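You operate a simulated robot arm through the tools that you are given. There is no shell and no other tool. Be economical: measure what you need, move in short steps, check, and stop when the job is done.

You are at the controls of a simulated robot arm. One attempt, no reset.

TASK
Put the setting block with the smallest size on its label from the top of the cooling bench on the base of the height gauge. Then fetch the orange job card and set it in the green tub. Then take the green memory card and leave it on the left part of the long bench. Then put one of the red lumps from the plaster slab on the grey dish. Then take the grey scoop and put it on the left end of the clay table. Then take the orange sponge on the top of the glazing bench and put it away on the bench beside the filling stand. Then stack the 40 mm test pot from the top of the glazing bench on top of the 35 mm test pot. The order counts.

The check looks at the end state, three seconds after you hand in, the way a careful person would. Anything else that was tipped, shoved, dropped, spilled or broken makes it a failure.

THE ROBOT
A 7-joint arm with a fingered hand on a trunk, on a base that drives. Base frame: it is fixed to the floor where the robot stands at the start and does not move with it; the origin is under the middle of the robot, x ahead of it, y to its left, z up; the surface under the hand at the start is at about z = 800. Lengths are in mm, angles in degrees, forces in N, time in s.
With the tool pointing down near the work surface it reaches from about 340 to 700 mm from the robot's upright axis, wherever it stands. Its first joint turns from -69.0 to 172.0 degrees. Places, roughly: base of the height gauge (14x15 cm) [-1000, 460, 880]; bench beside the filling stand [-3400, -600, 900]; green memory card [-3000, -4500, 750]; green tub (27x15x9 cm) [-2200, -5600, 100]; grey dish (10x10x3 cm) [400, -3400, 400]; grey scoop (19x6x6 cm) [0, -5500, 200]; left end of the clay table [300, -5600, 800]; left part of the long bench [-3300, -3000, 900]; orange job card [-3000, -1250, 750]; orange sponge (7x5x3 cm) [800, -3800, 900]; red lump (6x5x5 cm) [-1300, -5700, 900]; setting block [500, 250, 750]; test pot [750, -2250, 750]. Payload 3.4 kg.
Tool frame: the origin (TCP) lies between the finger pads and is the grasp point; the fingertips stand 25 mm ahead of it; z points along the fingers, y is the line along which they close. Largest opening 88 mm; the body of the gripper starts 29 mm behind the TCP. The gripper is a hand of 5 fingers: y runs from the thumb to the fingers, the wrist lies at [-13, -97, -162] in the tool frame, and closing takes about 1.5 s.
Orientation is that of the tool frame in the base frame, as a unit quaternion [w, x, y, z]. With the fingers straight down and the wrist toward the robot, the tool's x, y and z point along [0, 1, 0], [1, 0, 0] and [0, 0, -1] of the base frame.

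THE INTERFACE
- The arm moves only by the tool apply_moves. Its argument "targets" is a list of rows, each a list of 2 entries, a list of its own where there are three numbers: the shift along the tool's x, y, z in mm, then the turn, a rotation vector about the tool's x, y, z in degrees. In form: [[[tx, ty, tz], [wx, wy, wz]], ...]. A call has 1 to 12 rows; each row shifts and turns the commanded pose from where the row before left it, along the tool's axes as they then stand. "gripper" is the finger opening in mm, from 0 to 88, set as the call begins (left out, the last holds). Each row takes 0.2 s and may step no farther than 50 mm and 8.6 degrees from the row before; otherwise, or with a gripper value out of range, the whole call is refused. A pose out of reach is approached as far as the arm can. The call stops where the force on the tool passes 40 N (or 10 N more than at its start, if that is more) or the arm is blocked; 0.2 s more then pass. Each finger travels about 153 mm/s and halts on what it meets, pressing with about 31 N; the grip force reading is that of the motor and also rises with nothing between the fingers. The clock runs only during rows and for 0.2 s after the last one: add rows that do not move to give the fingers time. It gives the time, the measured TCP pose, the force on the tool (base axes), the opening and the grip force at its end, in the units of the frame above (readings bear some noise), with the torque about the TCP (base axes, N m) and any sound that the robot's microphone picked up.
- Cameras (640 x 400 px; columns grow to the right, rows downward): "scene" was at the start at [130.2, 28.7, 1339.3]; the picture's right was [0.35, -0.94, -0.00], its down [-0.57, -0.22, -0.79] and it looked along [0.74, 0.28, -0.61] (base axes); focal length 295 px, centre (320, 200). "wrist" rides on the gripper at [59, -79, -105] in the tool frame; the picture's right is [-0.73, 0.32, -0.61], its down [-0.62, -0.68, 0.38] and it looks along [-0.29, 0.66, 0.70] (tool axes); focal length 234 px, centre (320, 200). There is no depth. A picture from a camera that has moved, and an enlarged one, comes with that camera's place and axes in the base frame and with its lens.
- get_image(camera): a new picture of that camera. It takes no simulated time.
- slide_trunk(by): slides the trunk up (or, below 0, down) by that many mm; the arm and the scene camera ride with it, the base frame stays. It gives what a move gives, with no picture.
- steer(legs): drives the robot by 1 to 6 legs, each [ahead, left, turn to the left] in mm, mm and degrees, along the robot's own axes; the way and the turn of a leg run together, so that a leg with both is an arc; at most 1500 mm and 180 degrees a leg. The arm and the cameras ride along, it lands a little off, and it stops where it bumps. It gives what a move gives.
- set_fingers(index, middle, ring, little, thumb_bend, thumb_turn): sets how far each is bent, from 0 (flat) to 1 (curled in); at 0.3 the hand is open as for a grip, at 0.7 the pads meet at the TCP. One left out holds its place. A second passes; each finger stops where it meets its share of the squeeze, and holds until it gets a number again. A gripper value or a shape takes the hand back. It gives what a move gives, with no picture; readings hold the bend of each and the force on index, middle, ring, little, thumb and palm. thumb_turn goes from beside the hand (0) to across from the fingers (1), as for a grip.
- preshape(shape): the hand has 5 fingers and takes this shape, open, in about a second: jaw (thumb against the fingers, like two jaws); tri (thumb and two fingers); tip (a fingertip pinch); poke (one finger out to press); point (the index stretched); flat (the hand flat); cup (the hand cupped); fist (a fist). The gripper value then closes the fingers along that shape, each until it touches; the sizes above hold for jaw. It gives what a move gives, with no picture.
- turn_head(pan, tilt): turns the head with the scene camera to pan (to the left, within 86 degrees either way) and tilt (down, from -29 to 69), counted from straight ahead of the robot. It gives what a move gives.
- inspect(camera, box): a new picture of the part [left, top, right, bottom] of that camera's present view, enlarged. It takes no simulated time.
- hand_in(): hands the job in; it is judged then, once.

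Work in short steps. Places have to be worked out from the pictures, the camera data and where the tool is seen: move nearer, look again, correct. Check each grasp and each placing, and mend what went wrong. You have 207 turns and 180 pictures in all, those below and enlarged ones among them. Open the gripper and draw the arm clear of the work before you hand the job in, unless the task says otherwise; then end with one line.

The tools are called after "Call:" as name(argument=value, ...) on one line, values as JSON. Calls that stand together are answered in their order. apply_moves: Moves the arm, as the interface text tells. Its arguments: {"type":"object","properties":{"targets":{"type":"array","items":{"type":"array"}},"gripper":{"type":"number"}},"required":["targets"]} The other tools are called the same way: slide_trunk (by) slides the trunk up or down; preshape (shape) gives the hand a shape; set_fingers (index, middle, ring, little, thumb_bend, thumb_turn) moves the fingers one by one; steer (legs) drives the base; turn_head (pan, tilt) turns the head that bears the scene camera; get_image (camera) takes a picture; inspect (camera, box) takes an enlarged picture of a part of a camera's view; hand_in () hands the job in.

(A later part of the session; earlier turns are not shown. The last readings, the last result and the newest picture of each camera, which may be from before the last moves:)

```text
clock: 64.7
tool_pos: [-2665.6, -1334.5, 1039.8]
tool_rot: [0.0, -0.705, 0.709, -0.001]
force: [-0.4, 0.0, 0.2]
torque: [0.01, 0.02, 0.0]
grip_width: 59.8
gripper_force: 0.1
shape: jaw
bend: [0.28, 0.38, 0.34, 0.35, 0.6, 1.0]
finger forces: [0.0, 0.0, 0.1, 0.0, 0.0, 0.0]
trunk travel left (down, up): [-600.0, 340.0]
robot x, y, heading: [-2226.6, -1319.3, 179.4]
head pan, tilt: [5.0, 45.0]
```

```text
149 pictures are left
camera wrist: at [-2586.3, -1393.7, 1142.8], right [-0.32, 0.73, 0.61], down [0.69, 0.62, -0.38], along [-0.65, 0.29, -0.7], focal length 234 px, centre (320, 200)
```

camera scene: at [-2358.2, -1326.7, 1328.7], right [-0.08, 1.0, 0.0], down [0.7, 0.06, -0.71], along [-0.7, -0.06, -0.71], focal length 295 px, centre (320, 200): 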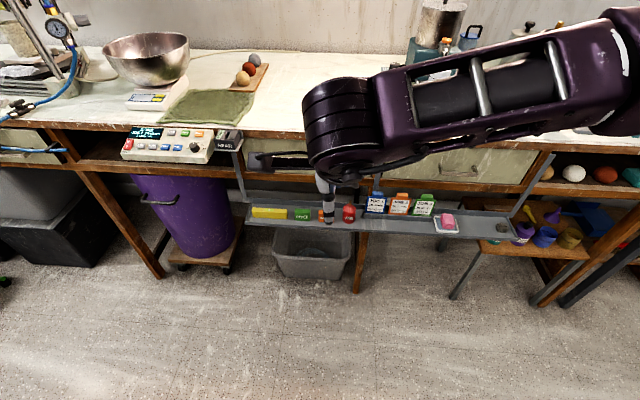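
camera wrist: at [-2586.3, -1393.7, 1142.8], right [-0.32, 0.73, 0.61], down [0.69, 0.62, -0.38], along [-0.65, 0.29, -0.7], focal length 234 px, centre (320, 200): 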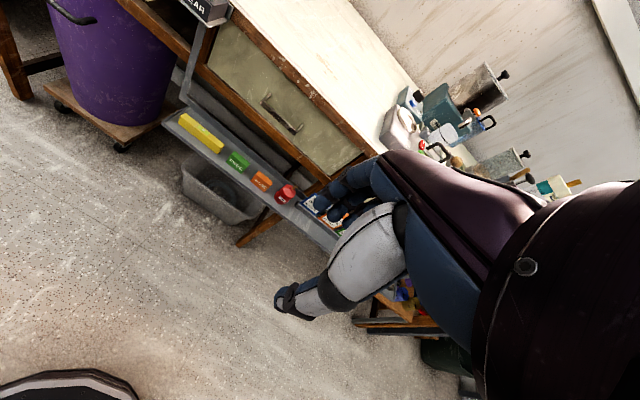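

Let me read the labels on the coloured items in the rack.

Call:
inspect(camera="wrist", box=[150, 100, 350, 230])

Call:
inspect(camera="scene", box=[240, 170, 480, 250])

```text
3.08 times, centred on (250, 165) of wrist
camera zoom: at [-2586.3, -1393.7, 1142.8], right [-0.32, 0.73, 0.61], down [0.69, 0.62, -0.38], along [-0.65, 0.29, -0.7], focal length 720 px, centre (535, 308)
```

zoom: 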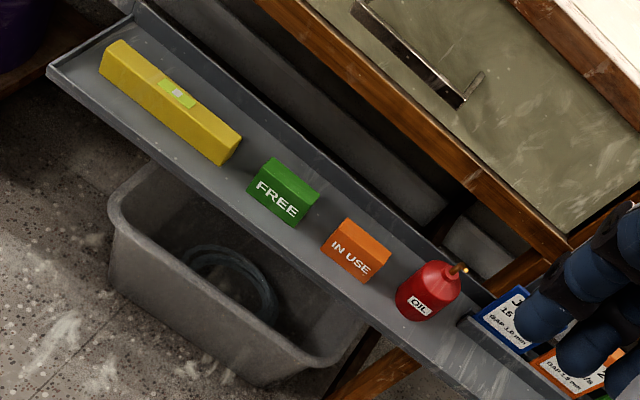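

```text
2.67 times, centred on (360, 210) of scene
camera zoom: at [-2358.2, -1326.7, 1328.7], right [-0.08, 1.0, 0.0], down [0.7, 0.06, -0.71], along [-0.7, -0.06, -0.71], focal length 786 px, centre (213, 173)
```

zoom: 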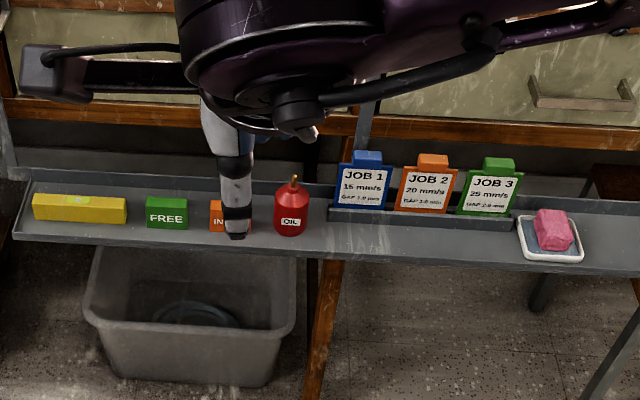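

The orange job card is "JOB 2", standing in a rack between JOB 1 (blue) and JOB 3 (green), around (−2975, −1130, 680). I shift right by 150 and lower the trunk for a closer frontal view.

Call:
steer(legs=[[0, -150, 0]])

Call:
slide_trunk(by=-250)

Call:
turn_head(pan=-5, tilt=28)

Call:
get_image(camera="scene")

Call:
get_image(camera="wrist")

```text
clock: 66.0
tool_pos: [-2662.4, -1182.3, 1039.1]
tool_rot: [0.0, -0.706, 0.708, -0.001]
force: [0.4, 0.3, -0.4]
torque: [-0.01, 0.02, 0.0]
grip_width: 59.7
gripper_force: 0.1
shape: jaw
bend: [0.28, 0.38, 0.34, 0.35, 0.6, 1.0]
finger forces: [0.1, 0.0, 0.1, 0.1, 0.0, 0.0]
trunk travel left (down, up): [-600.0, 340.0]
robot x, y, heading: [-2228.2, -1170.5, 179.8]
head pan, tilt: [5.0, 45.0]
```

```text
clock: 68.6
tool_pos: [-2662.2, -1183.5, 789.4]
tool_rot: [0.001, -0.706, 0.708, 0.0]
force: [-0.1, -0.1, -0.1]
torque: [0.01, 0.01, 0.04]
grip_width: 59.6
gripper_force: 0.1
shape: jaw
bend: [0.28, 0.38, 0.34, 0.35, 0.6, 1.0]
finger forces: [0.0, 0.0, 0.0, 0.0, 0.0, 0.1]
trunk travel left (down, up): [-350.0, 590.0]
robot x, y, heading: [-2226.4, -1168.2, 179.9]
head pan, tilt: [5.0, 45.0]
```

```text
clock: 69.4
tool_pos: [-2663.5, -1183.7, 788.6]
tool_rot: [0.002, -0.706, 0.708, -0.001]
force: [-0.7, -0.2, -0.7]
torque: [-0.02, 0.01, 0.01]
grip_width: 59.7
gripper_force: 0.0
shape: jaw
bend: [0.28, 0.38, 0.34, 0.35, 0.6, 1.0]
finger forces: [0.0, 0.0, 0.0, 0.0, 0.0, 0.1]
trunk travel left (down, up): [-350.0, 590.0]
robot x, y, heading: [-2223.2, -1166.3, 179.7]
head pan, tilt: [-5.0, 28.0]
```

```text
146 pictures are left
camera scene: at [-2367.0, -1160.1, 1104.5], right [0.09, 1.0, 0.0], down [0.47, -0.04, -0.88], along [-0.88, 0.08, -0.47], focal length 295 px, centre (320, 200)
```

scene: 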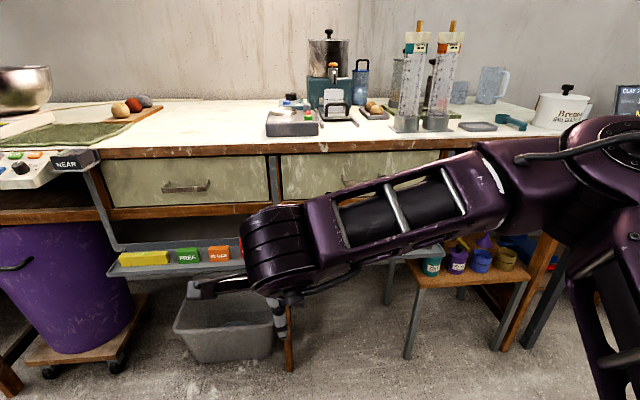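

```text
145 pictures are left
camera wrist: at [-2585.2, -1242.5, 892.8], right [-0.32, 0.73, 0.61], down [0.68, 0.62, -0.38], along [-0.65, 0.29, -0.7], focal length 234 px, centre (320, 200)
```

wrist: 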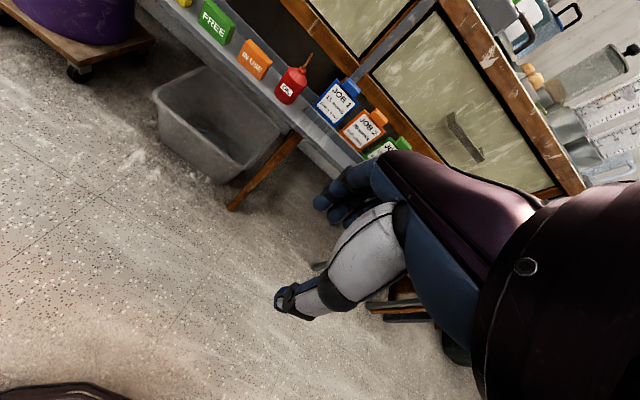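

The rack shelf surface is at z≈620, x≈−2975; the bench front is at x≈−2993 with the drawer rail bottom at z≈736. I sidestep right to see the cards without the arm in the way.

Call:
steer(legs=[[0, -230, 0]])

Call:
inspect(camera="scene", box=[140, 180, 300, 290])

Call:
inspect(camera="wrist", box=[120, 0, 360, 150])

```text
clock: 71.1
tool_pos: [-2662.7, -955.8, 789.4]
tool_rot: [0.0, -0.706, 0.709, -0.002]
force: [0.1, -0.3, 0.3]
torque: [0.03, 0.0, 0.03]
grip_width: 59.8
gripper_force: 0.0
shape: jaw
bend: [0.28, 0.38, 0.34, 0.35, 0.6, 1.0]
finger forces: [0.1, 0.0, 0.0, 0.1, 0.0, 0.0]
trunk travel left (down, up): [-350.0, 590.0]
robot x, y, heading: [-2225.6, -942.0, 179.7]
head pan, tilt: [-5.0, 28.0]
```

```text
3.64 times, centred on (220, 235) of scene
camera zoom: at [-2365.6, -931.7, 1104.5], right [0.09, 1.0, 0.0], down [0.47, -0.04, -0.88], along [-0.88, 0.08, -0.47], focal length 1072 px, centre (684, 73)
```

zoom: 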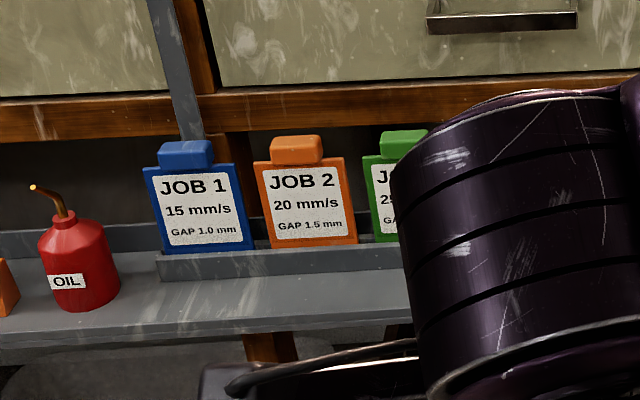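

```text
2.67 times, centred on (240, 75) of wrist
camera zoom: at [-2583.9, -1014.0, 892.8], right [-0.32, 0.73, 0.61], down [0.69, 0.62, -0.38], along [-0.65, 0.29, -0.7], focal length 624 px, centre (533, 533)
```

zoom: 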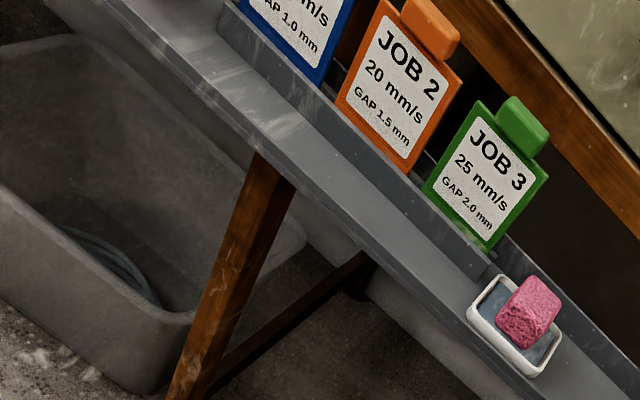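

The tab (handle) of the JOB 2 card is at about (−3027, −1144, 703), under the bench, 25 mm below the rail. I plan a horizontal thumb–index pinch on the tab's sides; first I curl the other fingers and see how the hand looks.

Call:
set_fingers(index=0.3, middle=1, ring=1, little=1, thumb_bend=0.3, thumb_turn=1)

Call:
get_image(camera="wrist")

```text
clock: 72.1
tool_pos: [-2661.7, -954.7, 789.4]
tool_rot: [0.001, -0.706, 0.708, 0.0]
force: [-0.5, 0.5, 0.5]
torque: [0.01, -0.01, -0.03]
grip_width: 84.5
gripper_force: 0.1
shape: fingers
bend: [0.3, 1.0, 1.0, 1.0, 0.3, 0.98]
finger forces: [0.0, 0.0, 0.1, 0.1, 0.0, 0.0]
trunk travel left (down, up): [-350.0, 590.0]
robot x, y, heading: [-2224.7, -940.5, 179.6]
head pan, tilt: [-5.0, 28.0]
```

```text
142 pictures are left
camera wrist: at [-2583.9, -1014.4, 892.8], right [-0.32, 0.73, 0.61], down [0.69, 0.62, -0.38], along [-0.65, 0.29, -0.7], focal length 234 px, centre (320, 200)
```

wrist: 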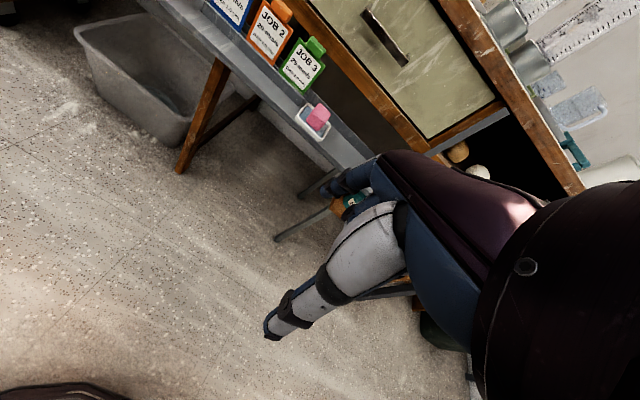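

Index lies on the tool's +x side, thumb opposite near x≈0. I now pitch the hand from pointing down to pointing forward (slightly up), well in front of the bench.

Call:
apply_moves(targets=[[[0, 40, -20], [0, 0, 0]], [[0, 40, -20], [0, 0, 0]], [[0, 0, 0], [-8.5, 0, 0]], [[0, 0, 0], [-8.5, 0, 0]], [[0, 0, 0], [-8.5, 0, 0]], [[0, 0, 0], [-8.5, 0, 0]], [[0, 0, 0], [-8.5, 0, 0]], [[0, 0, 0], [-8.5, 0, 0]], [[0, 0, 0], [-8.5, 0, 0]], [[0, 0, 0], [-8.5, 0, 0]], [[0, 0, 0], [-8.5, 0, 0]], [[0, 0, 0], [-8.5, 0, 0]]])

```text
clock: 74.9
tool_pos: [-2768.0, -1018.8, 1001.4]
tool_rot: [-0.454, -0.531, 0.565, 0.44]
force: [1.0, -0.9, 0.0]
torque: [0.04, -0.01, 0.01]
grip_width: 84.9
gripper_force: 0.1
shape: fingers
bend: [0.3, 1.0, 1.0, 1.0, 0.3, 0.98]
finger forces: [0.0, 0.0, 0.0, 0.0, 0.0, 0.0]
out of reach, approached as far as the arm can: row 9, 10, 11, 12
trunk travel left (down, up): [-350.0, 590.0]
robot x, y, heading: [-2221.6, -937.4, 179.4]
head pan, tilt: [-5.0, 28.0]
stopped in row 12: the arm was blocked; the commanded pose is now the measured one
```

The hand now points nearly forward, but moved up. I roll it about its own axis so that closing is horizontal.

Call:
apply_moves(targets=[[[0, 0, 0], [0, 0, 8.5]], [[0, 0, 0], [0, 0, 8.5]], [[0, 0, 0], [0, 0, 8.5]], [[0, 0, 0], [0, 0, 8.5]], [[0, 0, 0], [0, 0, 8.5]], [[0, 0, 0], [0, 0, 8.5]], [[0, 0, 0], [0, 0, 8.5]], [[0, 0, 0], [0, 0, 8.5]], [[0, 0, 0], [0, 0, 8.5]], [[0, 0, 0], [0, 0, 8.5]], [[0, 0, 0], [0, 0, 5]]])

Call:
get_image(camera="wrist")

Call:
get_image(camera="scene")

```text
clock: 77.3
tool_pos: [-2779.3, -981.3, 1035.5]
tool_rot: [-0.635, 0.042, 0.771, -0.021]
force: [0.3, -0.5, 0.7]
torque: [0.02, 0.01, 0.01]
grip_width: 84.9
gripper_force: 0.0
shape: fingers
bend: [0.3, 1.0, 1.0, 1.0, 0.3, 0.98]
finger forces: [0.1, 0.1, 0.1, 0.1, 0.0, 0.1]
out of reach, approached as far as the arm can: row 2, 3, 4, 5, 6, 8
trunk travel left (down, up): [-350.0, 590.0]
robot x, y, heading: [-2225.2, -939.6, 179.6]
head pan, tilt: [-5.0, 28.0]
```

```text
141 pictures are left
camera wrist: at [-2691.8, -1058.3, 1119.7], right [0.75, 0.24, -0.62], down [-0.28, -0.73, -0.62], along [-0.6, 0.64, -0.48], focal length 234 px, centre (320, 200)
```

wrist: 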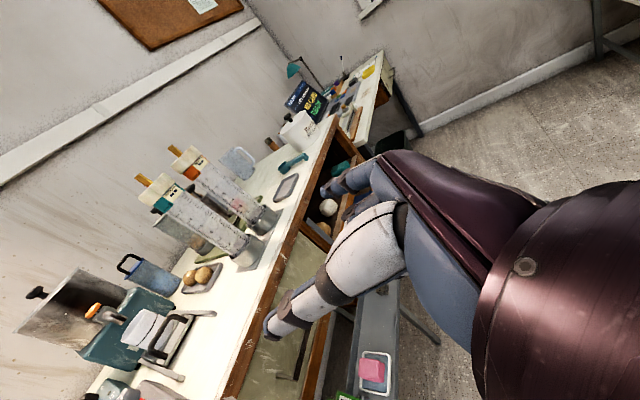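

```text
140 pictures are left
camera scene: at [-2365.6, -932.4, 1104.5], right [0.09, 1.0, 0.0], down [0.47, -0.04, -0.88], along [-0.88, 0.08, -0.47], focal length 295 px, centre (320, 200)
```

scene: 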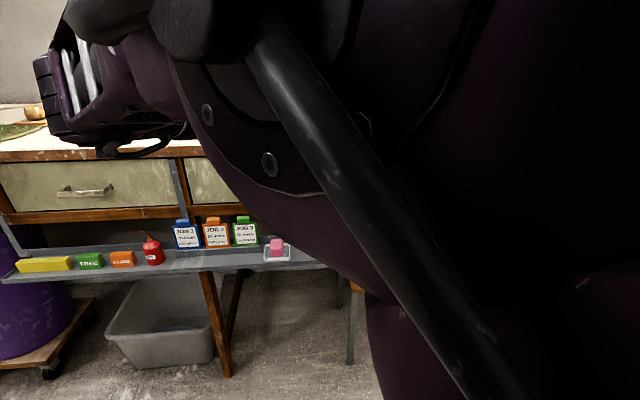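

The hand now points forward with the thumb on the −y side. I tilt it up ~19°, lower the trunk 320 and step left 165.

Call:
apply_moves(targets=[[[0, 0, 0], [0, 6.5, 0]], [[0, 0, 0], [0, 6.5, 0]], [[0, 0, 0], [0, 6.5, 0]], [[0, 0, 0], [0, 0, 0]]])

Call:
slide_trunk(by=-320)

Call:
steer(legs=[[0, 165, 0]])

Call:
get_image(camera="wrist")

Call:
get_image(camera="scene")

```text
clock: 78.3
tool_pos: [-2780.5, -952.9, 1048.5]
tool_rot: [0.758, -0.041, -0.651, 0.018]
force: [-0.2, 0.2, 0.2]
torque: [-0.02, -0.01, 0.02]
grip_width: 84.8
gripper_force: 0.1
shape: fingers
bend: [0.3, 1.0, 1.0, 1.0, 0.3, 0.98]
finger forces: [0.0, 0.0, 0.0, 0.0, 0.0, 0.1]
out of reach, approached as far as the arm can: row 1, 2, 3
trunk travel left (down, up): [-350.0, 590.0]
robot x, y, heading: [-2221.4, -938.0, 179.6]
head pan, tilt: [-5.0, 28.0]
```

```text
clock: 81.5
tool_pos: [-2783.3, -950.1, 723.2]
tool_rot: [0.754, -0.045, -0.656, 0.015]
force: [0.0, 0.1, 0.3]
torque: [-0.01, -0.02, 0.0]
grip_width: 84.7
gripper_force: 0.1
shape: fingers
bend: [0.3, 1.0, 1.0, 1.0, 0.3, 0.98]
finger forces: [0.0, 0.1, 0.0, 0.1, 0.0, 0.0]
trunk travel left (down, up): [-30.0, 910.0]
robot x, y, heading: [-2223.5, -942.1, 179.7]
head pan, tilt: [-5.0, 28.0]
```

```text
clock: 82.9
tool_pos: [-2785.1, -1111.3, 723.5]
tool_rot: [0.754, -0.045, -0.656, 0.014]
force: [0.7, -0.8, -0.7]
torque: [-0.02, 0.03, 0.02]
grip_width: 84.7
gripper_force: 0.0
shape: fingers
bend: [0.3, 1.0, 1.0, 1.0, 0.3, 0.98]
finger forces: [0.2, 0.1, 0.0, 0.1, 0.0, 0.1]
trunk travel left (down, up): [-30.0, 910.0]
robot x, y, heading: [-2221.3, -1105.6, 179.7]
head pan, tilt: [-5.0, 28.0]
```

```text
139 pictures are left
camera wrist: at [-2676.3, -1191.4, 771.8], right [0.51, 0.23, -0.83], down [-0.49, -0.71, -0.5], along [-0.7, 0.67, -0.25], focal length 234 px, centre (320, 200)
```

wrist: 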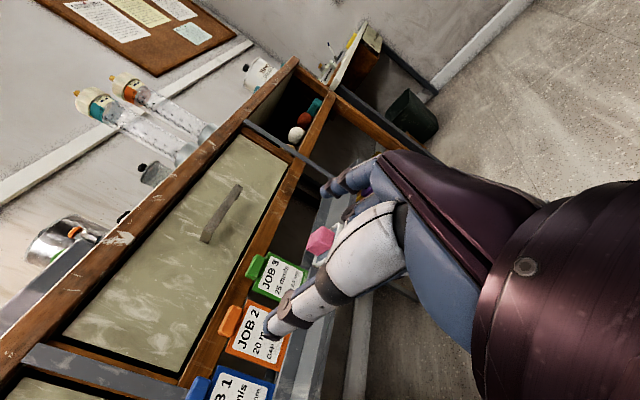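

```text
138 pictures are left
camera scene: at [-2366.9, -1096.1, 784.5], right [0.1, 1.0, 0.0], down [0.47, -0.04, -0.88], along [-0.88, 0.08, -0.47], focal length 295 px, centre (320, 200)
```

scene: 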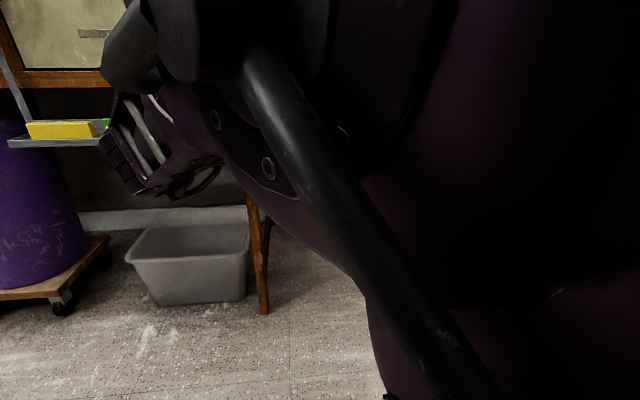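

Combining rays, the tab appears nearer, around (−2986, −1131, 720). I enlarge this view to refine.

Call:
inspect(camera="wrist", box=[170, 230, 330, 400])

Call:
steer(legs=[[0, -120, 0]])

Call:
inspect(camera="wrist", box=[100, 250, 300, 400])

```text
2.35 times, centred on (250, 315) of wrist
camera zoom: at [-2676.3, -1191.4, 771.8], right [0.51, 0.23, -0.83], down [-0.49, -0.71, -0.5], along [-0.7, 0.67, -0.25], focal length 551 px, centre (485, -71)
```

zoom: 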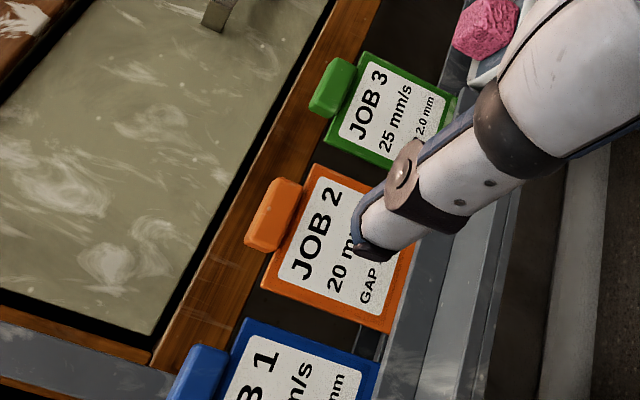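

```text
clock: 84.2
tool_pos: [-2784.7, -989.1, 724.5]
tool_rot: [0.754, -0.049, -0.655, 0.016]
force: [-0.7, -0.6, 0.1]
torque: [-0.02, 0.01, -0.01]
grip_width: 84.8
gripper_force: 0.0
shape: fingers
bend: [0.3, 1.0, 1.0, 1.0, 0.3, 0.98]
finger forces: [0.0, 0.0, 0.1, 0.0, 0.1, 0.0]
trunk travel left (down, up): [-30.0, 910.0]
robot x, y, heading: [-2225.7, -981.7, 179.3]
head pan, tilt: [-5.0, 28.0]
```

```text
2.67 times, centred on (200, 325) of wrist
camera zoom: at [-2676.1, -1067.9, 773.8], right [0.51, 0.23, -0.83], down [-0.49, -0.71, -0.5], along [-0.7, 0.67, -0.25], focal length 624 px, centre (640, -133)
```

zoom: 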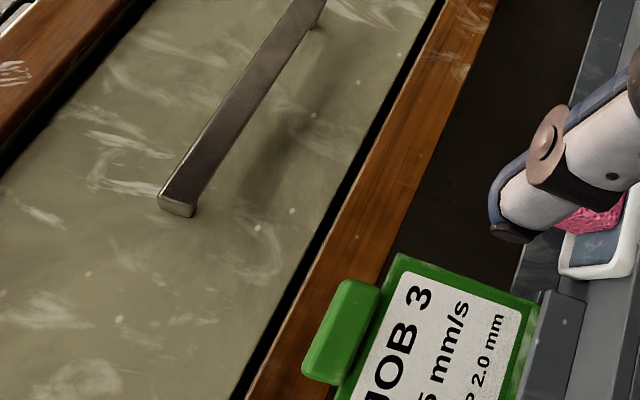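

Consistent triangulation now: JOB 2 tab centre at (−2998, −1132, 719), in front of the rail. I narrow thumb and index, roll 10° to level them, then drive left 143.

Call:
set_fingers(index=0.45, thumb_bend=0.45)

Call:
apply_moves(targets=[[[0, 0, 0], [0, 0, 5]], [[0, 0, 0], [0, 0, 5]], [[0, 0, 0], [0, 0, 0]]])

Call:
steer(legs=[[0, 143, 0.5]])

Call:
get_image(camera="wrist")

```text
clock: 85.2
tool_pos: [-2784.4, -987.6, 724.4]
tool_rot: [0.753, -0.051, -0.655, 0.017]
force: [0.4, -0.2, 0.0]
torque: [0.0, 0.0, -0.02]
grip_width: 53.0
gripper_force: 0.1
shape: fingers
bend: [0.45, 1.0, 1.0, 1.0, 0.45, 0.99]
finger forces: [0.0, 0.0, 0.0, 0.1, 0.1, 0.0]
trunk travel left (down, up): [-30.0, 910.0]
robot x, y, heading: [-2224.8, -984.2, 179.8]
head pan, tilt: [-5.0, 28.0]
```

```text
clock: 86.0
tool_pos: [-2784.8, -989.4, 723.9]
tool_rot: [0.749, -0.106, -0.649, 0.082]
force: [-0.2, 0.1, 0.5]
torque: [-0.01, -0.03, 0.01]
grip_width: 53.0
gripper_force: 0.0
shape: fingers
bend: [0.45, 1.0, 1.0, 1.0, 0.45, 0.99]
finger forces: [0.0, 0.0, 0.1, 0.0, 0.0, 0.1]
trunk travel left (down, up): [-30.0, 910.0]
robot x, y, heading: [-2224.8, -977.8, 179.4]
head pan, tilt: [-5.0, 28.0]
```

```text
clock: 87.3
tool_pos: [-2785.8, -1136.0, 723.6]
tool_rot: [0.749, -0.102, -0.65, 0.085]
force: [0.1, 0.2, 0.3]
torque: [-0.01, -0.03, 0.0]
grip_width: 52.9
gripper_force: 0.1
shape: fingers
bend: [0.45, 1.0, 1.0, 1.0, 0.45, 0.99]
finger forces: [0.0, 0.0, 0.0, 0.0, 0.0, 0.0]
trunk travel left (down, up): [-30.0, 910.0]
robot x, y, heading: [-2223.6, -1118.4, -179.9]
head pan, tilt: [-5.0, 28.0]
```

```text
135 pictures are left
camera wrist: at [-2673.8, -1201.9, 785.4], right [0.5, 0.1, -0.86], down [-0.47, -0.8, -0.36], along [-0.73, 0.59, -0.35], focal length 234 px, centre (320, 200)
```

wrist: 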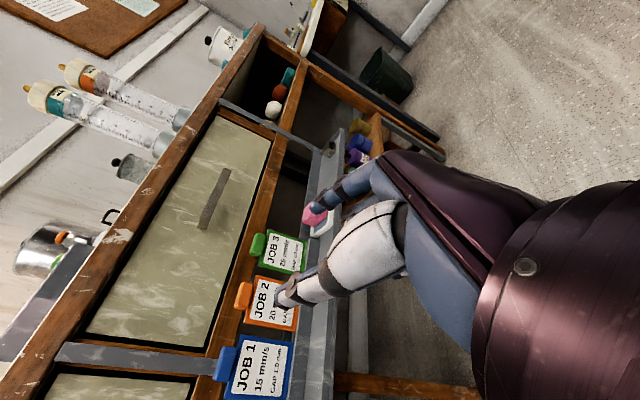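

I drive ahead 130 and look again.

Call:
steer(legs=[[130, 0, 0]])

Call:
get_image(camera="wrist")

```text
clock: 88.6
tool_pos: [-2914.3, -1137.4, 724.8]
tool_rot: [0.749, -0.102, -0.649, 0.085]
force: [0.0, -0.1, -0.6]
torque: [0.04, 0.01, 0.02]
grip_width: 52.9
gripper_force: 0.1
shape: fingers
bend: [0.45, 1.0, 1.0, 1.0, 0.45, 0.99]
finger forces: [0.1, 0.0, 0.0, 0.0, 0.0, 0.0]
trunk travel left (down, up): [-30.0, 910.0]
robot x, y, heading: [-2356.8, -1124.4, -179.8]
head pan, tilt: [-5.0, 28.0]
```

```text
134 pictures are left
camera wrist: at [-2803.8, -1201.9, 785.5], right [0.5, 0.1, -0.86], down [-0.47, -0.8, -0.36], along [-0.73, 0.59, -0.35], focal length 234 px, centre (320, 200)
```

wrist: 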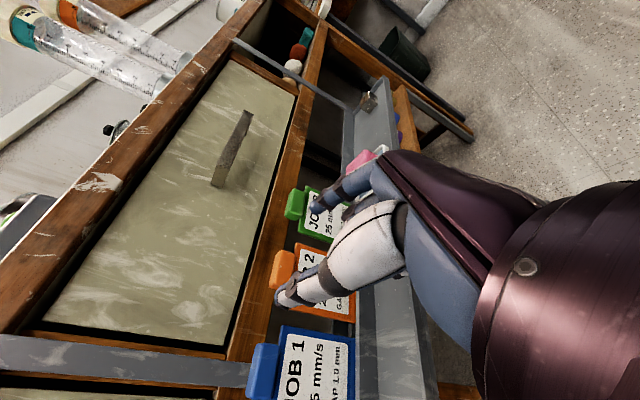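

Ray check confirms the tab. Thumb sits slightly high, so I roll back 5°, lower 8 mm, shift 7 mm to +y, and advance with the arm about 30 mm.

Call:
apply_moves(targets=[[[-8, 7, 0], [0, 0, -5]], [[0, 0, 15], [0, 0, 0]], [[-2, 0, 15], [0, 0, 0]], [[0, 0, 0], [0, 0, 0]]])

Call:
get_image(camera="wrist")

```text
clock: 89.6
tool_pos: [-2946.7, -1130.0, 717.9]
tool_rot: [0.753, -0.074, -0.652, 0.052]
force: [-0.1, 0.1, -0.9]
torque: [0.0, 0.01, 0.04]
grip_width: 53.3
gripper_force: 0.1
shape: fingers
bend: [0.45, 1.0, 1.0, 1.0, 0.45, 0.99]
finger forces: [0.0, 0.0, 0.0, 0.1, 0.0, 0.0]
trunk travel left (down, up): [-30.0, 910.0]
robot x, y, heading: [-2355.2, -1126.7, -180.0]
head pan, tilt: [-5.0, 28.0]
```

```text
133 pictures are left
camera wrist: at [-2836.1, -1202.9, 772.8], right [0.5, 0.16, -0.85], down [-0.48, -0.76, -0.43], along [-0.72, 0.63, -0.3], focal length 234 px, centre (320, 200)
```

wrist: 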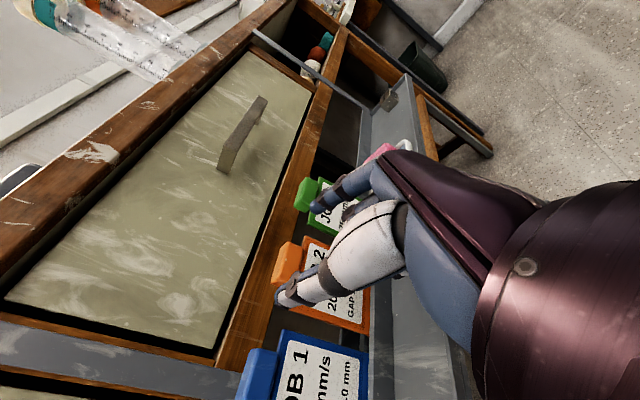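

Both fingertips straddle the tab with clearance. I advance the last ~33 mm.

Call:
apply_moves(targets=[[[-1, -2, 11], [0, 0, 0]], [[-1, 0, 11], [0, 0, 0]], [[-1, 0, 11], [0, 0, 0]], [[0, 0, 0], [0, 0, 0]]])

Call:
inspect(camera="wrist", box=[220, 140, 420, 330])

```text
clock: 90.6
tool_pos: [-2980.4, -1131.5, 718.3]
tool_rot: [0.752, -0.074, -0.653, 0.052]
force: [0.0, 0.2, 0.5]
torque: [0.0, 0.03, 0.02]
grip_width: 53.0
gripper_force: 0.1
shape: fingers
bend: [0.45, 1.0, 1.0, 1.0, 0.45, 0.99]
finger forces: [0.1, 0.1, 0.0, 0.1, 0.0, 0.0]
trunk travel left (down, up): [-30.0, 910.0]
robot x, y, heading: [-2355.6, -1124.3, -179.8]
head pan, tilt: [-5.0, 28.0]
```

```text
2.11 times, centred on (320, 235) of wrist
camera zoom: at [-2869.3, -1203.9, 774.3], right [0.5, 0.16, -0.85], down [-0.48, -0.76, -0.43], along [-0.72, 0.63, -0.3], focal length 493 px, centre (320, 126)
```

zoom: 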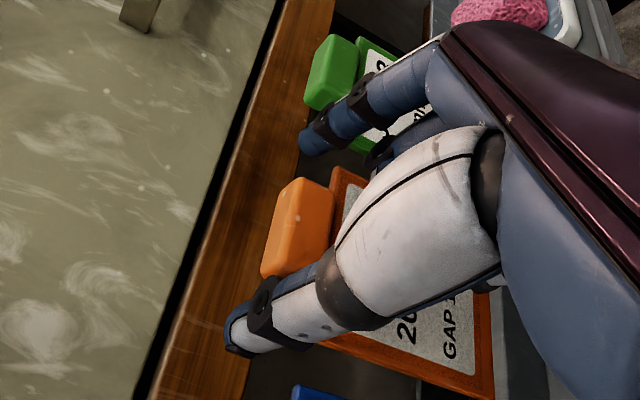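

The tab lies right between thumb and index. I close the two.

Call:
set_fingers(index=0.72, thumb_bend=0.72)

Call:
inspect(camera="wrist", box=[220, 140, 420, 330])

```text
clock: 91.6
tool_pos: [-2978.9, -1131.5, 719.1]
tool_rot: [0.753, -0.074, -0.652, 0.052]
force: [-0.3, -1.1, 0.4]
torque: [0.01, 0.0, -0.01]
grip_width: 24.2
gripper_force: 9.5
shape: fingers
bend: [0.56, 1.0, 1.0, 1.0, 0.6, 1.0]
finger forces: [10.0, 0.1, 0.0, 0.1, 10.2, 0.0]
trunk travel left (down, up): [-30.0, 910.0]
robot x, y, heading: [-2355.2, -1123.8, -180.0]
head pan, tilt: [-5.0, 28.0]
```

```text
2.11 times, centred on (320, 235) of wrist
camera zoom: at [-2869.1, -1203.8, 774.4], right [0.5, 0.16, -0.85], down [-0.48, -0.76, -0.43], along [-0.72, 0.63, -0.31], focal length 493 px, centre (320, 126)
```

zoom: 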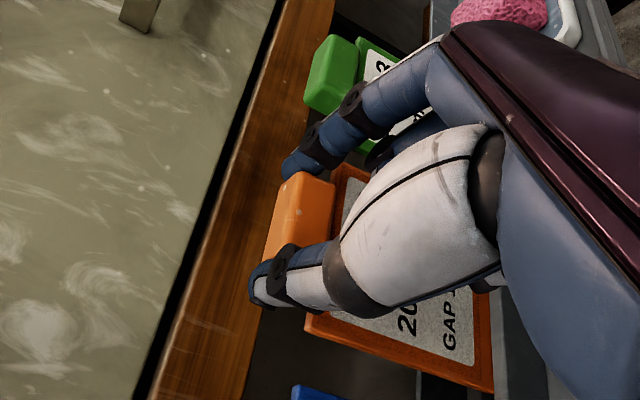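

Both press 10 N on the tab. I lift straight up 40 mm in small steps.

Call:
apply_moves(targets=[[[9.7, -1.8, 1.4], [0, 0, 0]], [[9.7, -1.8, 1.4], [0, 0, 0]], [[9.7, -1.8, 1.4], [0, 0, 0]], [[9.7, -1.8, 1.4], [0, 0, 0]], [[0, 0, 0], [0, 0, 0]]])

Call:
inspect(camera="wrist", box=[200, 130, 440, 340])

```text
clock: 92.8
tool_pos: [-2978.5, -1132.1, 757.8]
tool_rot: [0.753, -0.074, -0.652, 0.052]
force: [-0.4, -1.1, -0.2]
torque: [-0.03, 0.03, 0.01]
grip_width: 23.9
gripper_force: 9.6
shape: fingers
bend: [0.56, 1.0, 1.0, 1.0, 0.6, 1.0]
finger forces: [10.1, 0.1, 0.0, 0.1, 10.1, 0.0]
trunk travel left (down, up): [-30.0, 910.0]
robot x, y, heading: [-2355.4, -1126.7, -180.2]
head pan, tilt: [-5.0, 28.0]
```

```text
1.90 times, centred on (320, 235) of wrist
camera zoom: at [-2869.2, -1204.0, 814.4], right [0.5, 0.16, -0.85], down [-0.48, -0.76, -0.43], along [-0.72, 0.63, -0.31], focal length 446 px, centre (320, 133)
```

zoom: 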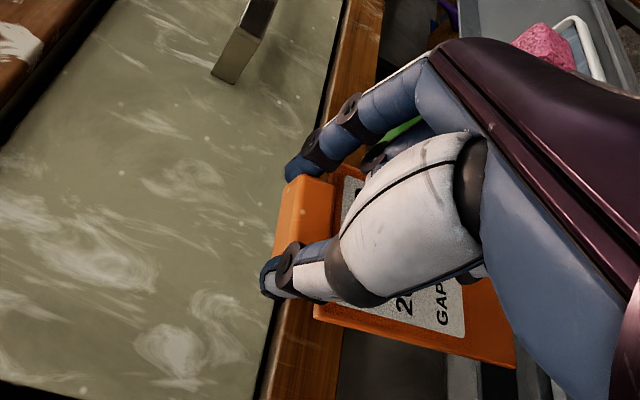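

The card is up 40 mm and follows. I back the base off 250 mm.

Call:
steer(legs=[[-250, 0, 0]])

Call:
get_image(camera="wrist")

```text
clock: 94.6
tool_pos: [-2727.6, -1130.7, 759.0]
tool_rot: [0.753, -0.075, -0.652, 0.051]
force: [-0.1, 0.7, 0.3]
torque: [0.01, -0.03, -0.01]
grip_width: 24.4
gripper_force: 10.5
shape: fingers
bend: [0.56, 1.0, 1.0, 1.0, 0.6, 1.0]
finger forces: [10.1, 0.0, 0.0, 0.0, 10.1, 0.0]
trunk travel left (down, up): [-30.0, 910.0]
robot x, y, heading: [-2103.9, -1125.1, 180.1]
head pan, tilt: [-5.0, 28.0]
```

```text
129 pictures are left
camera wrist: at [-2617.6, -1203.0, 814.2], right [0.5, 0.16, -0.85], down [-0.48, -0.76, -0.43], along [-0.72, 0.63, -0.31], focal length 234 px, centre (320, 200)
```

wrist: 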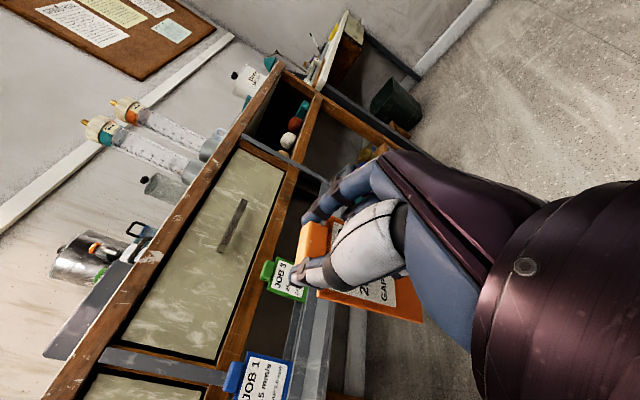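

The card is free and the neighbours stand undisturbed. Next, the green tub far down the room (−2200, −5600). I raise the trunk 300, move to mid-aisle, and turn left to face −y.

Call:
slide_trunk(by=300)

Call:
steer(legs=[[110, 0, 0], [0, 0, 90]])

Call:
turn_head(pan=15, tilt=20)

Call:
get_image(camera="scene")

```text
clock: 97.6
tool_pos: [-2727.5, -1129.4, 1058.5]
tool_rot: [0.752, -0.076, -0.652, 0.051]
force: [1.0, -0.4, 0.0]
torque: [-0.02, 0.02, 0.0]
grip_width: 24.2
gripper_force: 10.2
shape: fingers
bend: [0.56, 1.0, 1.0, 1.0, 0.6, 1.0]
finger forces: [10.0, 0.0, 0.0, 0.0, 10.1, 0.0]
trunk travel left (down, up): [-330.0, 610.0]
robot x, y, heading: [-2104.9, -1124.5, 179.8]
head pan, tilt: [-5.0, 28.0]
```

```text
clock: 102.7
tool_pos: [-2206.1, -1749.8, 1058.5]
tool_rot: [0.496, 0.409, -0.514, 0.568]
force: [-0.9, 0.1, -1.1]
torque: [-0.02, -0.03, -0.02]
grip_width: 24.0
gripper_force: 10.0
shape: fingers
bend: [0.56, 1.0, 1.0, 1.0, 0.6, 1.0]
finger forces: [10.1, 0.0, 0.1, 0.0, 10.1, 0.1]
trunk travel left (down, up): [-330.0, 610.0]
robot x, y, heading: [-2210.2, -1125.3, -90.1]
head pan, tilt: [-5.0, 28.0]
```

```text
clock: 103.5
tool_pos: [-2205.8, -1749.1, 1058.8]
tool_rot: [0.496, 0.409, -0.514, 0.568]
force: [0.5, 1.2, 0.3]
torque: [0.01, -0.01, 0.01]
grip_width: 24.6
gripper_force: 10.4
shape: fingers
bend: [0.56, 1.0, 1.0, 1.0, 0.6, 1.0]
finger forces: [10.1, 0.1, 0.0, 0.0, 10.1, 0.1]
trunk travel left (down, up): [-330.0, 610.0]
robot x, y, heading: [-2213.0, -1126.0, -89.7]
head pan, tilt: [15.0, 20.0]
```

```text
128 pictures are left
camera scene: at [-2188.2, -1267.1, 1097.4], right [-0.97, -0.26, 0.0], down [-0.09, 0.33, -0.94], along [0.24, -0.91, -0.34], focal length 295 px, centre (320, 200)
```

scene: 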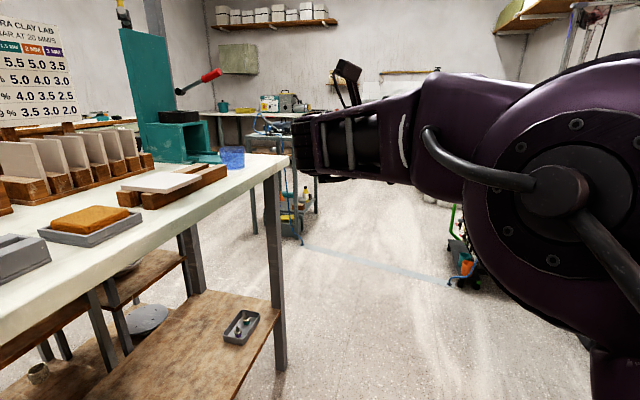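

I enlarge the floor strip across my way.

Call:
inspect(camera="scene", box=[230, 150, 490, 310])

Call:
get_image(camera="wrist")

```text
2.46 times, centred on (360, 230) of scene
camera zoom: at [-2188.2, -1267.1, 1097.4], right [-0.97, -0.26, 0.0], down [-0.09, 0.33, -0.94], along [0.24, -0.91, -0.34], focal length 726 px, centre (222, 126)
```

zoom: 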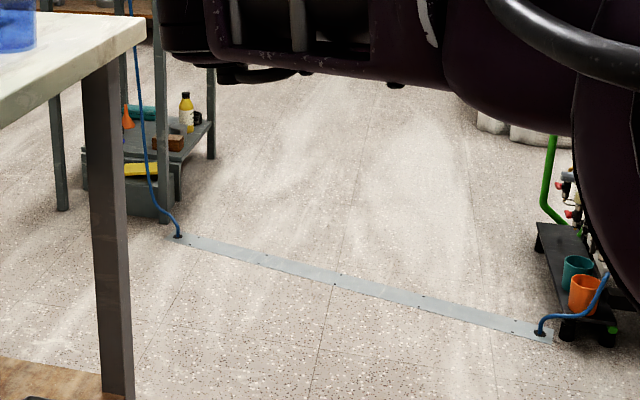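

```text
126 pictures are left
camera wrist: at [-2134.0, -1639.6, 1114.2], right [-0.16, 0.5, -0.85], down [0.76, -0.48, -0.43], along [-0.63, -0.72, -0.31], focal length 234 px, centre (320, 200)
```

wrist: 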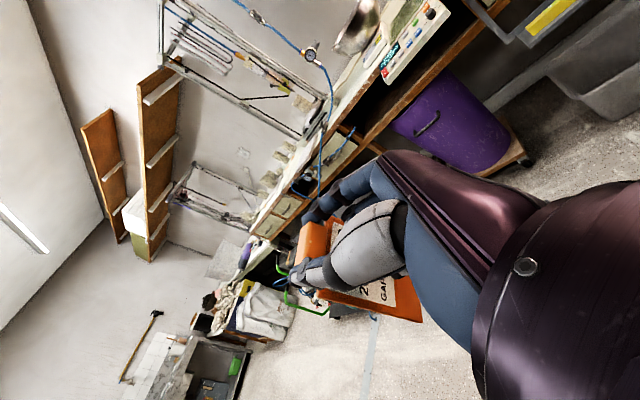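

The strip is a flat cover plate; the passage between compressor (x≈−2560) and trolley (x≈−1500) is wide. I drive down the middle at x≈−2080 to y≈−4300.

Call:
steer(legs=[[300, 0, 0], [700, 130, 0], [1200, 0, 0], [900, 0, 0]])

Call:
turn_head(pan=15, tilt=25)

Call:
get_image(camera="scene")

Call:
get_image(camera="wrist")

```text
clock: 119.0
tool_pos: [-2034.7, -4852.5, 1059.4]
tool_rot: [0.49, 0.414, -0.511, 0.573]
force: [0.3, 0.0, 0.2]
torque: [0.0, 0.0, -0.02]
grip_width: 24.3
gripper_force: 10.4
shape: fingers
bend: [0.56, 1.0, 1.0, 1.0, 0.6, 1.0]
finger forces: [10.1, 0.0, 0.0, 0.0, 10.1, 0.0]
trunk travel left (down, up): [-330.0, 610.0]
robot x, y, heading: [-2052.3, -4227.5, -88.9]
head pan, tilt: [15.0, 20.0]
```

```text
clock: 119.7
tool_pos: [-2035.8, -4850.7, 1059.5]
tool_rot: [0.49, 0.414, -0.511, 0.572]
force: [0.4, 0.0, -0.7]
torque: [0.01, 0.03, 0.02]
grip_width: 24.2
gripper_force: 9.6
shape: fingers
bend: [0.56, 1.0, 1.0, 1.0, 0.6, 1.0]
finger forces: [10.2, 0.1, 0.0, 0.0, 10.2, 0.0]
trunk travel left (down, up): [-330.0, 610.0]
robot x, y, heading: [-2050.8, -4223.8, -88.6]
head pan, tilt: [15.0, 25.0]
```

```text
125 pictures are left
camera scene: at [-2027.2, -4366.4, 1089.3], right [-0.96, -0.28, 0.0], down [-0.12, 0.41, -0.91], along [0.25, -0.87, -0.42], focal length 295 px, centre (320, 200)
```

scene: 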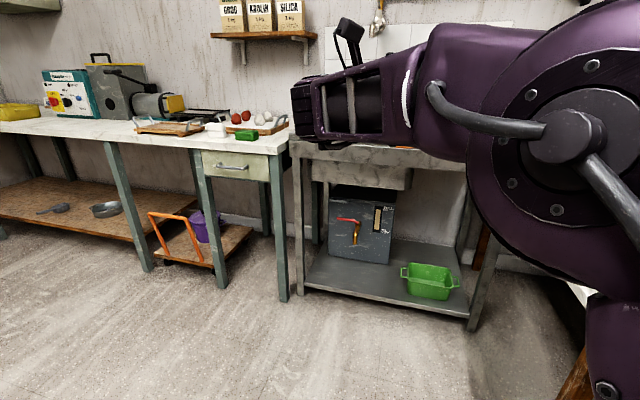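

```text
124 pictures are left
camera wrist: at [-1966.1, -4738.8, 1114.2], right [-0.17, 0.5, -0.85], down [0.77, -0.47, -0.43], along [-0.61, -0.73, -0.31], focal length 234 px, centre (320, 200)
```

wrist: 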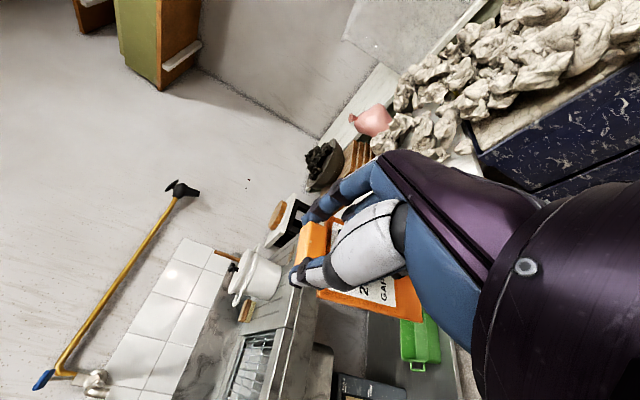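

The green tub is on the low shelf under the sink at about (−2224, −5570), rim ~z 195, shelf front y≈−5430. I pitch the hand downward here, so the card can be laid in from above.

Call:
apply_moves(targets=[[[0, 0, 0], [0, -8, 0]], [[0, 0, 0], [0, -8, 0]], [[0, 0, 0], [0, -8, 0]], [[0, 0, 0], [0, -8, 0]], [[0, 0, 0], [0, -8, 0]], [[0, 0, 0], [0, -8, 0]], [[0, 0, 0], [0, -8, 0]], [[0, 0, 0], [0, -8, 0]], [[0, 0, 0], [0, -8, 0]], [[0, 0, 0], [0, 0, 0]]])

Call:
get_image(camera="wrist")

Call:
get_image(camera="scene")

```text
clock: 121.9
tool_pos: [-2104.1, -4777.8, 935.3]
tool_rot: [-0.097, -0.674, 0.696, -0.226]
force: [0.4, -0.8, -0.8]
torque: [-0.02, -0.03, 0.02]
grip_width: 24.1
gripper_force: 9.5
shape: fingers
bend: [0.56, 1.0, 1.0, 1.0, 0.6, 1.0]
finger forces: [9.9, 0.0, 0.0, 0.1, 10.0, 0.1]
out of reach, approached as far as the arm can: row 5, 6, 7, 8, 9
trunk travel left (down, up): [-330.0, 610.0]
robot x, y, heading: [-2053.0, -4227.5, -88.8]
head pan, tilt: [15.0, 25.0]
```

```text
123 pictures are left
camera wrist: at [-2049.2, -4781.8, 1066.8], right [-0.37, 0.92, 0.15], down [0.78, 0.39, -0.49], along [-0.51, -0.06, -0.86], focal length 234 px, centre (320, 200)
```

wrist: 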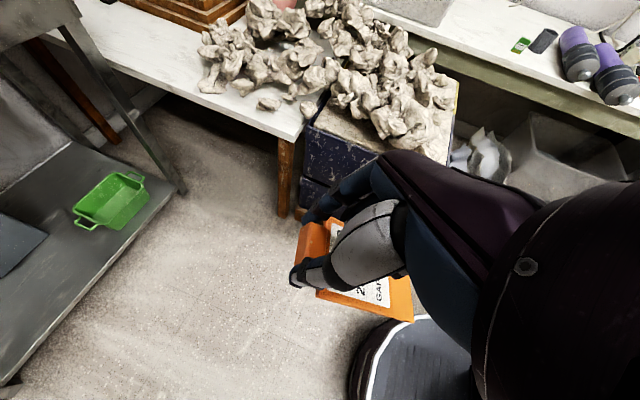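

```text
122 pictures are left
camera scene: at [-2027.2, -4366.3, 1089.3], right [-0.96, -0.28, 0.0], down [-0.12, 0.41, -0.91], along [0.25, -0.87, -0.42], focal length 295 px, centre (320, 200)
```

scene: 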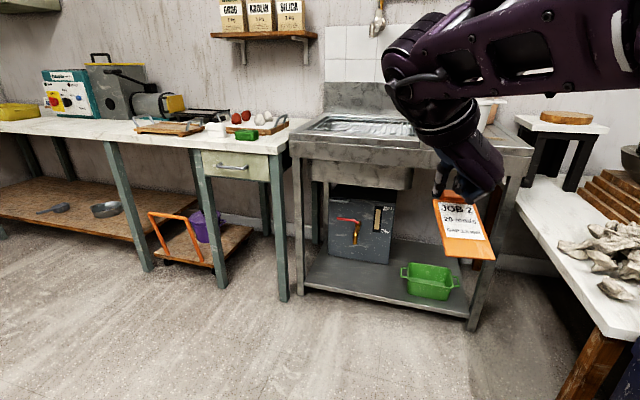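

The hand points ~62° down, with the card hanging towards me. I lower the trunk and then the arm to carry height (~z 300) ahead of the shelf.

Call:
slide_trunk(by=-325)

Call:
apply_moves(targets=[[[-17.6, 7.4, 35], [0, 0, 0]], [[-17.6, 7.4, 35], [0, 0, 0]], [[-17.6, 7.4, 35], [0, 0, 0]], [[-17.6, 7.4, 35], [0, 0, 0]], [[-17.6, 7.4, 35], [0, 0, 0]], [[-17.6, 7.4, 35], [0, 0, 0]], [[-17.6, 7.4, 35], [0, 0, 0]], [[0, 0, 0], [0, 0, 0]]])

Call:
get_image(camera="scene")

Call:
get_image(camera="wrist")

```text
clock: 125.1
tool_pos: [-2103.2, -4777.1, 610.9]
tool_rot: [-0.098, -0.673, 0.697, -0.228]
force: [0.4, -0.7, 0.6]
torque: [-0.01, 0.01, 0.01]
grip_width: 23.7
gripper_force: 9.8
shape: fingers
bend: [0.56, 1.0, 1.0, 1.0, 0.6, 1.0]
finger forces: [10.0, 0.0, 0.1, 0.0, 9.9, 0.0]
trunk travel left (down, up): [-5.0, 935.0]
robot x, y, heading: [-2049.7, -4226.4, -89.0]
head pan, tilt: [15.0, 25.0]
```

```text
clock: 126.9
tool_pos: [-2104.7, -4777.0, 331.1]
tool_rot: [-0.098, -0.674, 0.696, -0.228]
force: [0.2, 0.1, -1.3]
torque: [-0.01, -0.03, -0.02]
grip_width: 23.6
gripper_force: 9.7
shape: fingers
bend: [0.56, 1.0, 1.0, 1.0, 0.6, 1.0]
finger forces: [9.7, 0.1, 0.0, 0.1, 9.7, 0.0]
trunk travel left (down, up): [-5.0, 935.0]
robot x, y, heading: [-2053.6, -4228.2, -89.0]
head pan, tilt: [15.0, 25.0]
```

```text
121 pictures are left
camera scene: at [-2027.3, -4366.4, 764.3], right [-0.96, -0.28, 0.0], down [-0.12, 0.41, -0.91], along [0.25, -0.87, -0.42], focal length 295 px, centre (320, 200)
```

scene: 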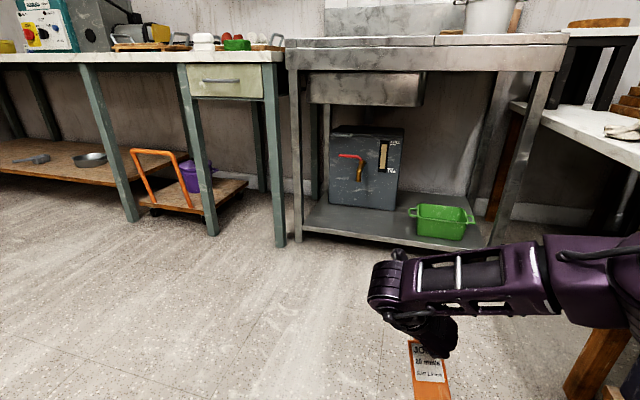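

```text
120 pictures are left
camera wrist: at [-2049.9, -4782.4, 461.9], right [-0.37, 0.92, 0.15], down [0.78, 0.39, -0.49], along [-0.51, -0.06, -0.86], focal length 234 px, centre (320, 200)
```

wrist: 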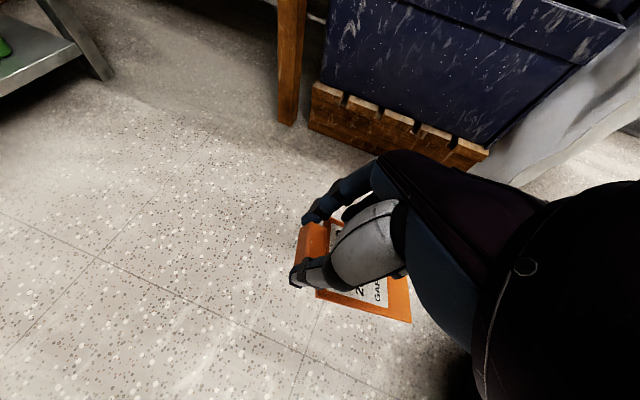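

Tub: centre (−2212, −5570), rim z≈190, y from −5491 to −5648. I drive toward it, stopping short for a check.

Call:
steer(legs=[[560, -122, 0]])

Call:
get_image(camera="scene")

Call:
get_image(camera="wrist")

```text
clock: 130.2
tool_pos: [-2219.7, -5334.7, 331.3]
tool_rot: [-0.099, -0.671, 0.698, -0.228]
force: [0.1, -0.2, 0.7]
torque: [0.0, 0.0, 0.0]
grip_width: 23.9
gripper_force: 9.7
shape: fingers
bend: [0.56, 1.0, 1.0, 1.0, 0.6, 1.0]
finger forces: [9.7, 0.0, 0.0, 0.0, 9.7, 0.1]
trunk travel left (down, up): [-5.0, 935.0]
robot x, y, heading: [-2165.5, -4787.3, -89.4]
head pan, tilt: [15.0, 25.0]
```

```text
119 pictures are left
camera scene: at [-2141.0, -4923.7, 764.3], right [-0.96, -0.27, 0.0], down [-0.11, 0.41, -0.91], along [0.25, -0.87, -0.42], focal length 295 px, centre (320, 200)
```

scene: 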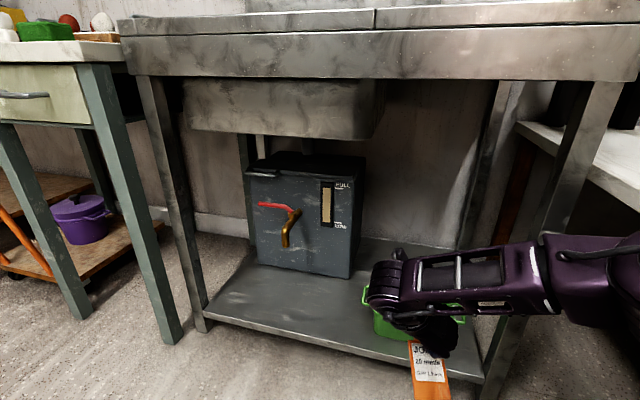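

```text
118 pictures are left
camera wrist: at [-2165.9, -5339.6, 462.4], right [-0.36, 0.92, 0.15], down [0.78, 0.39, -0.49], along [-0.51, -0.06, -0.86], focal length 234 px, centre (320, 200)
```

wrist: 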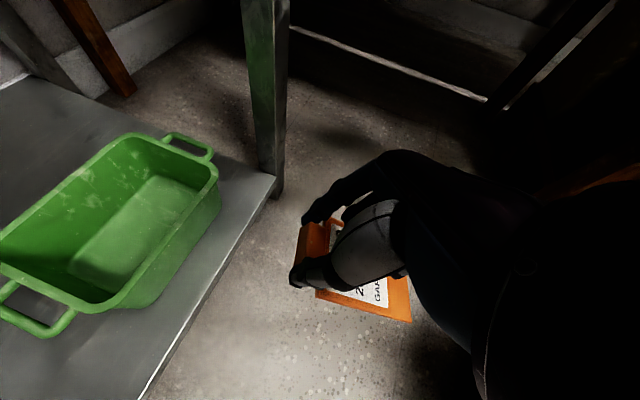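

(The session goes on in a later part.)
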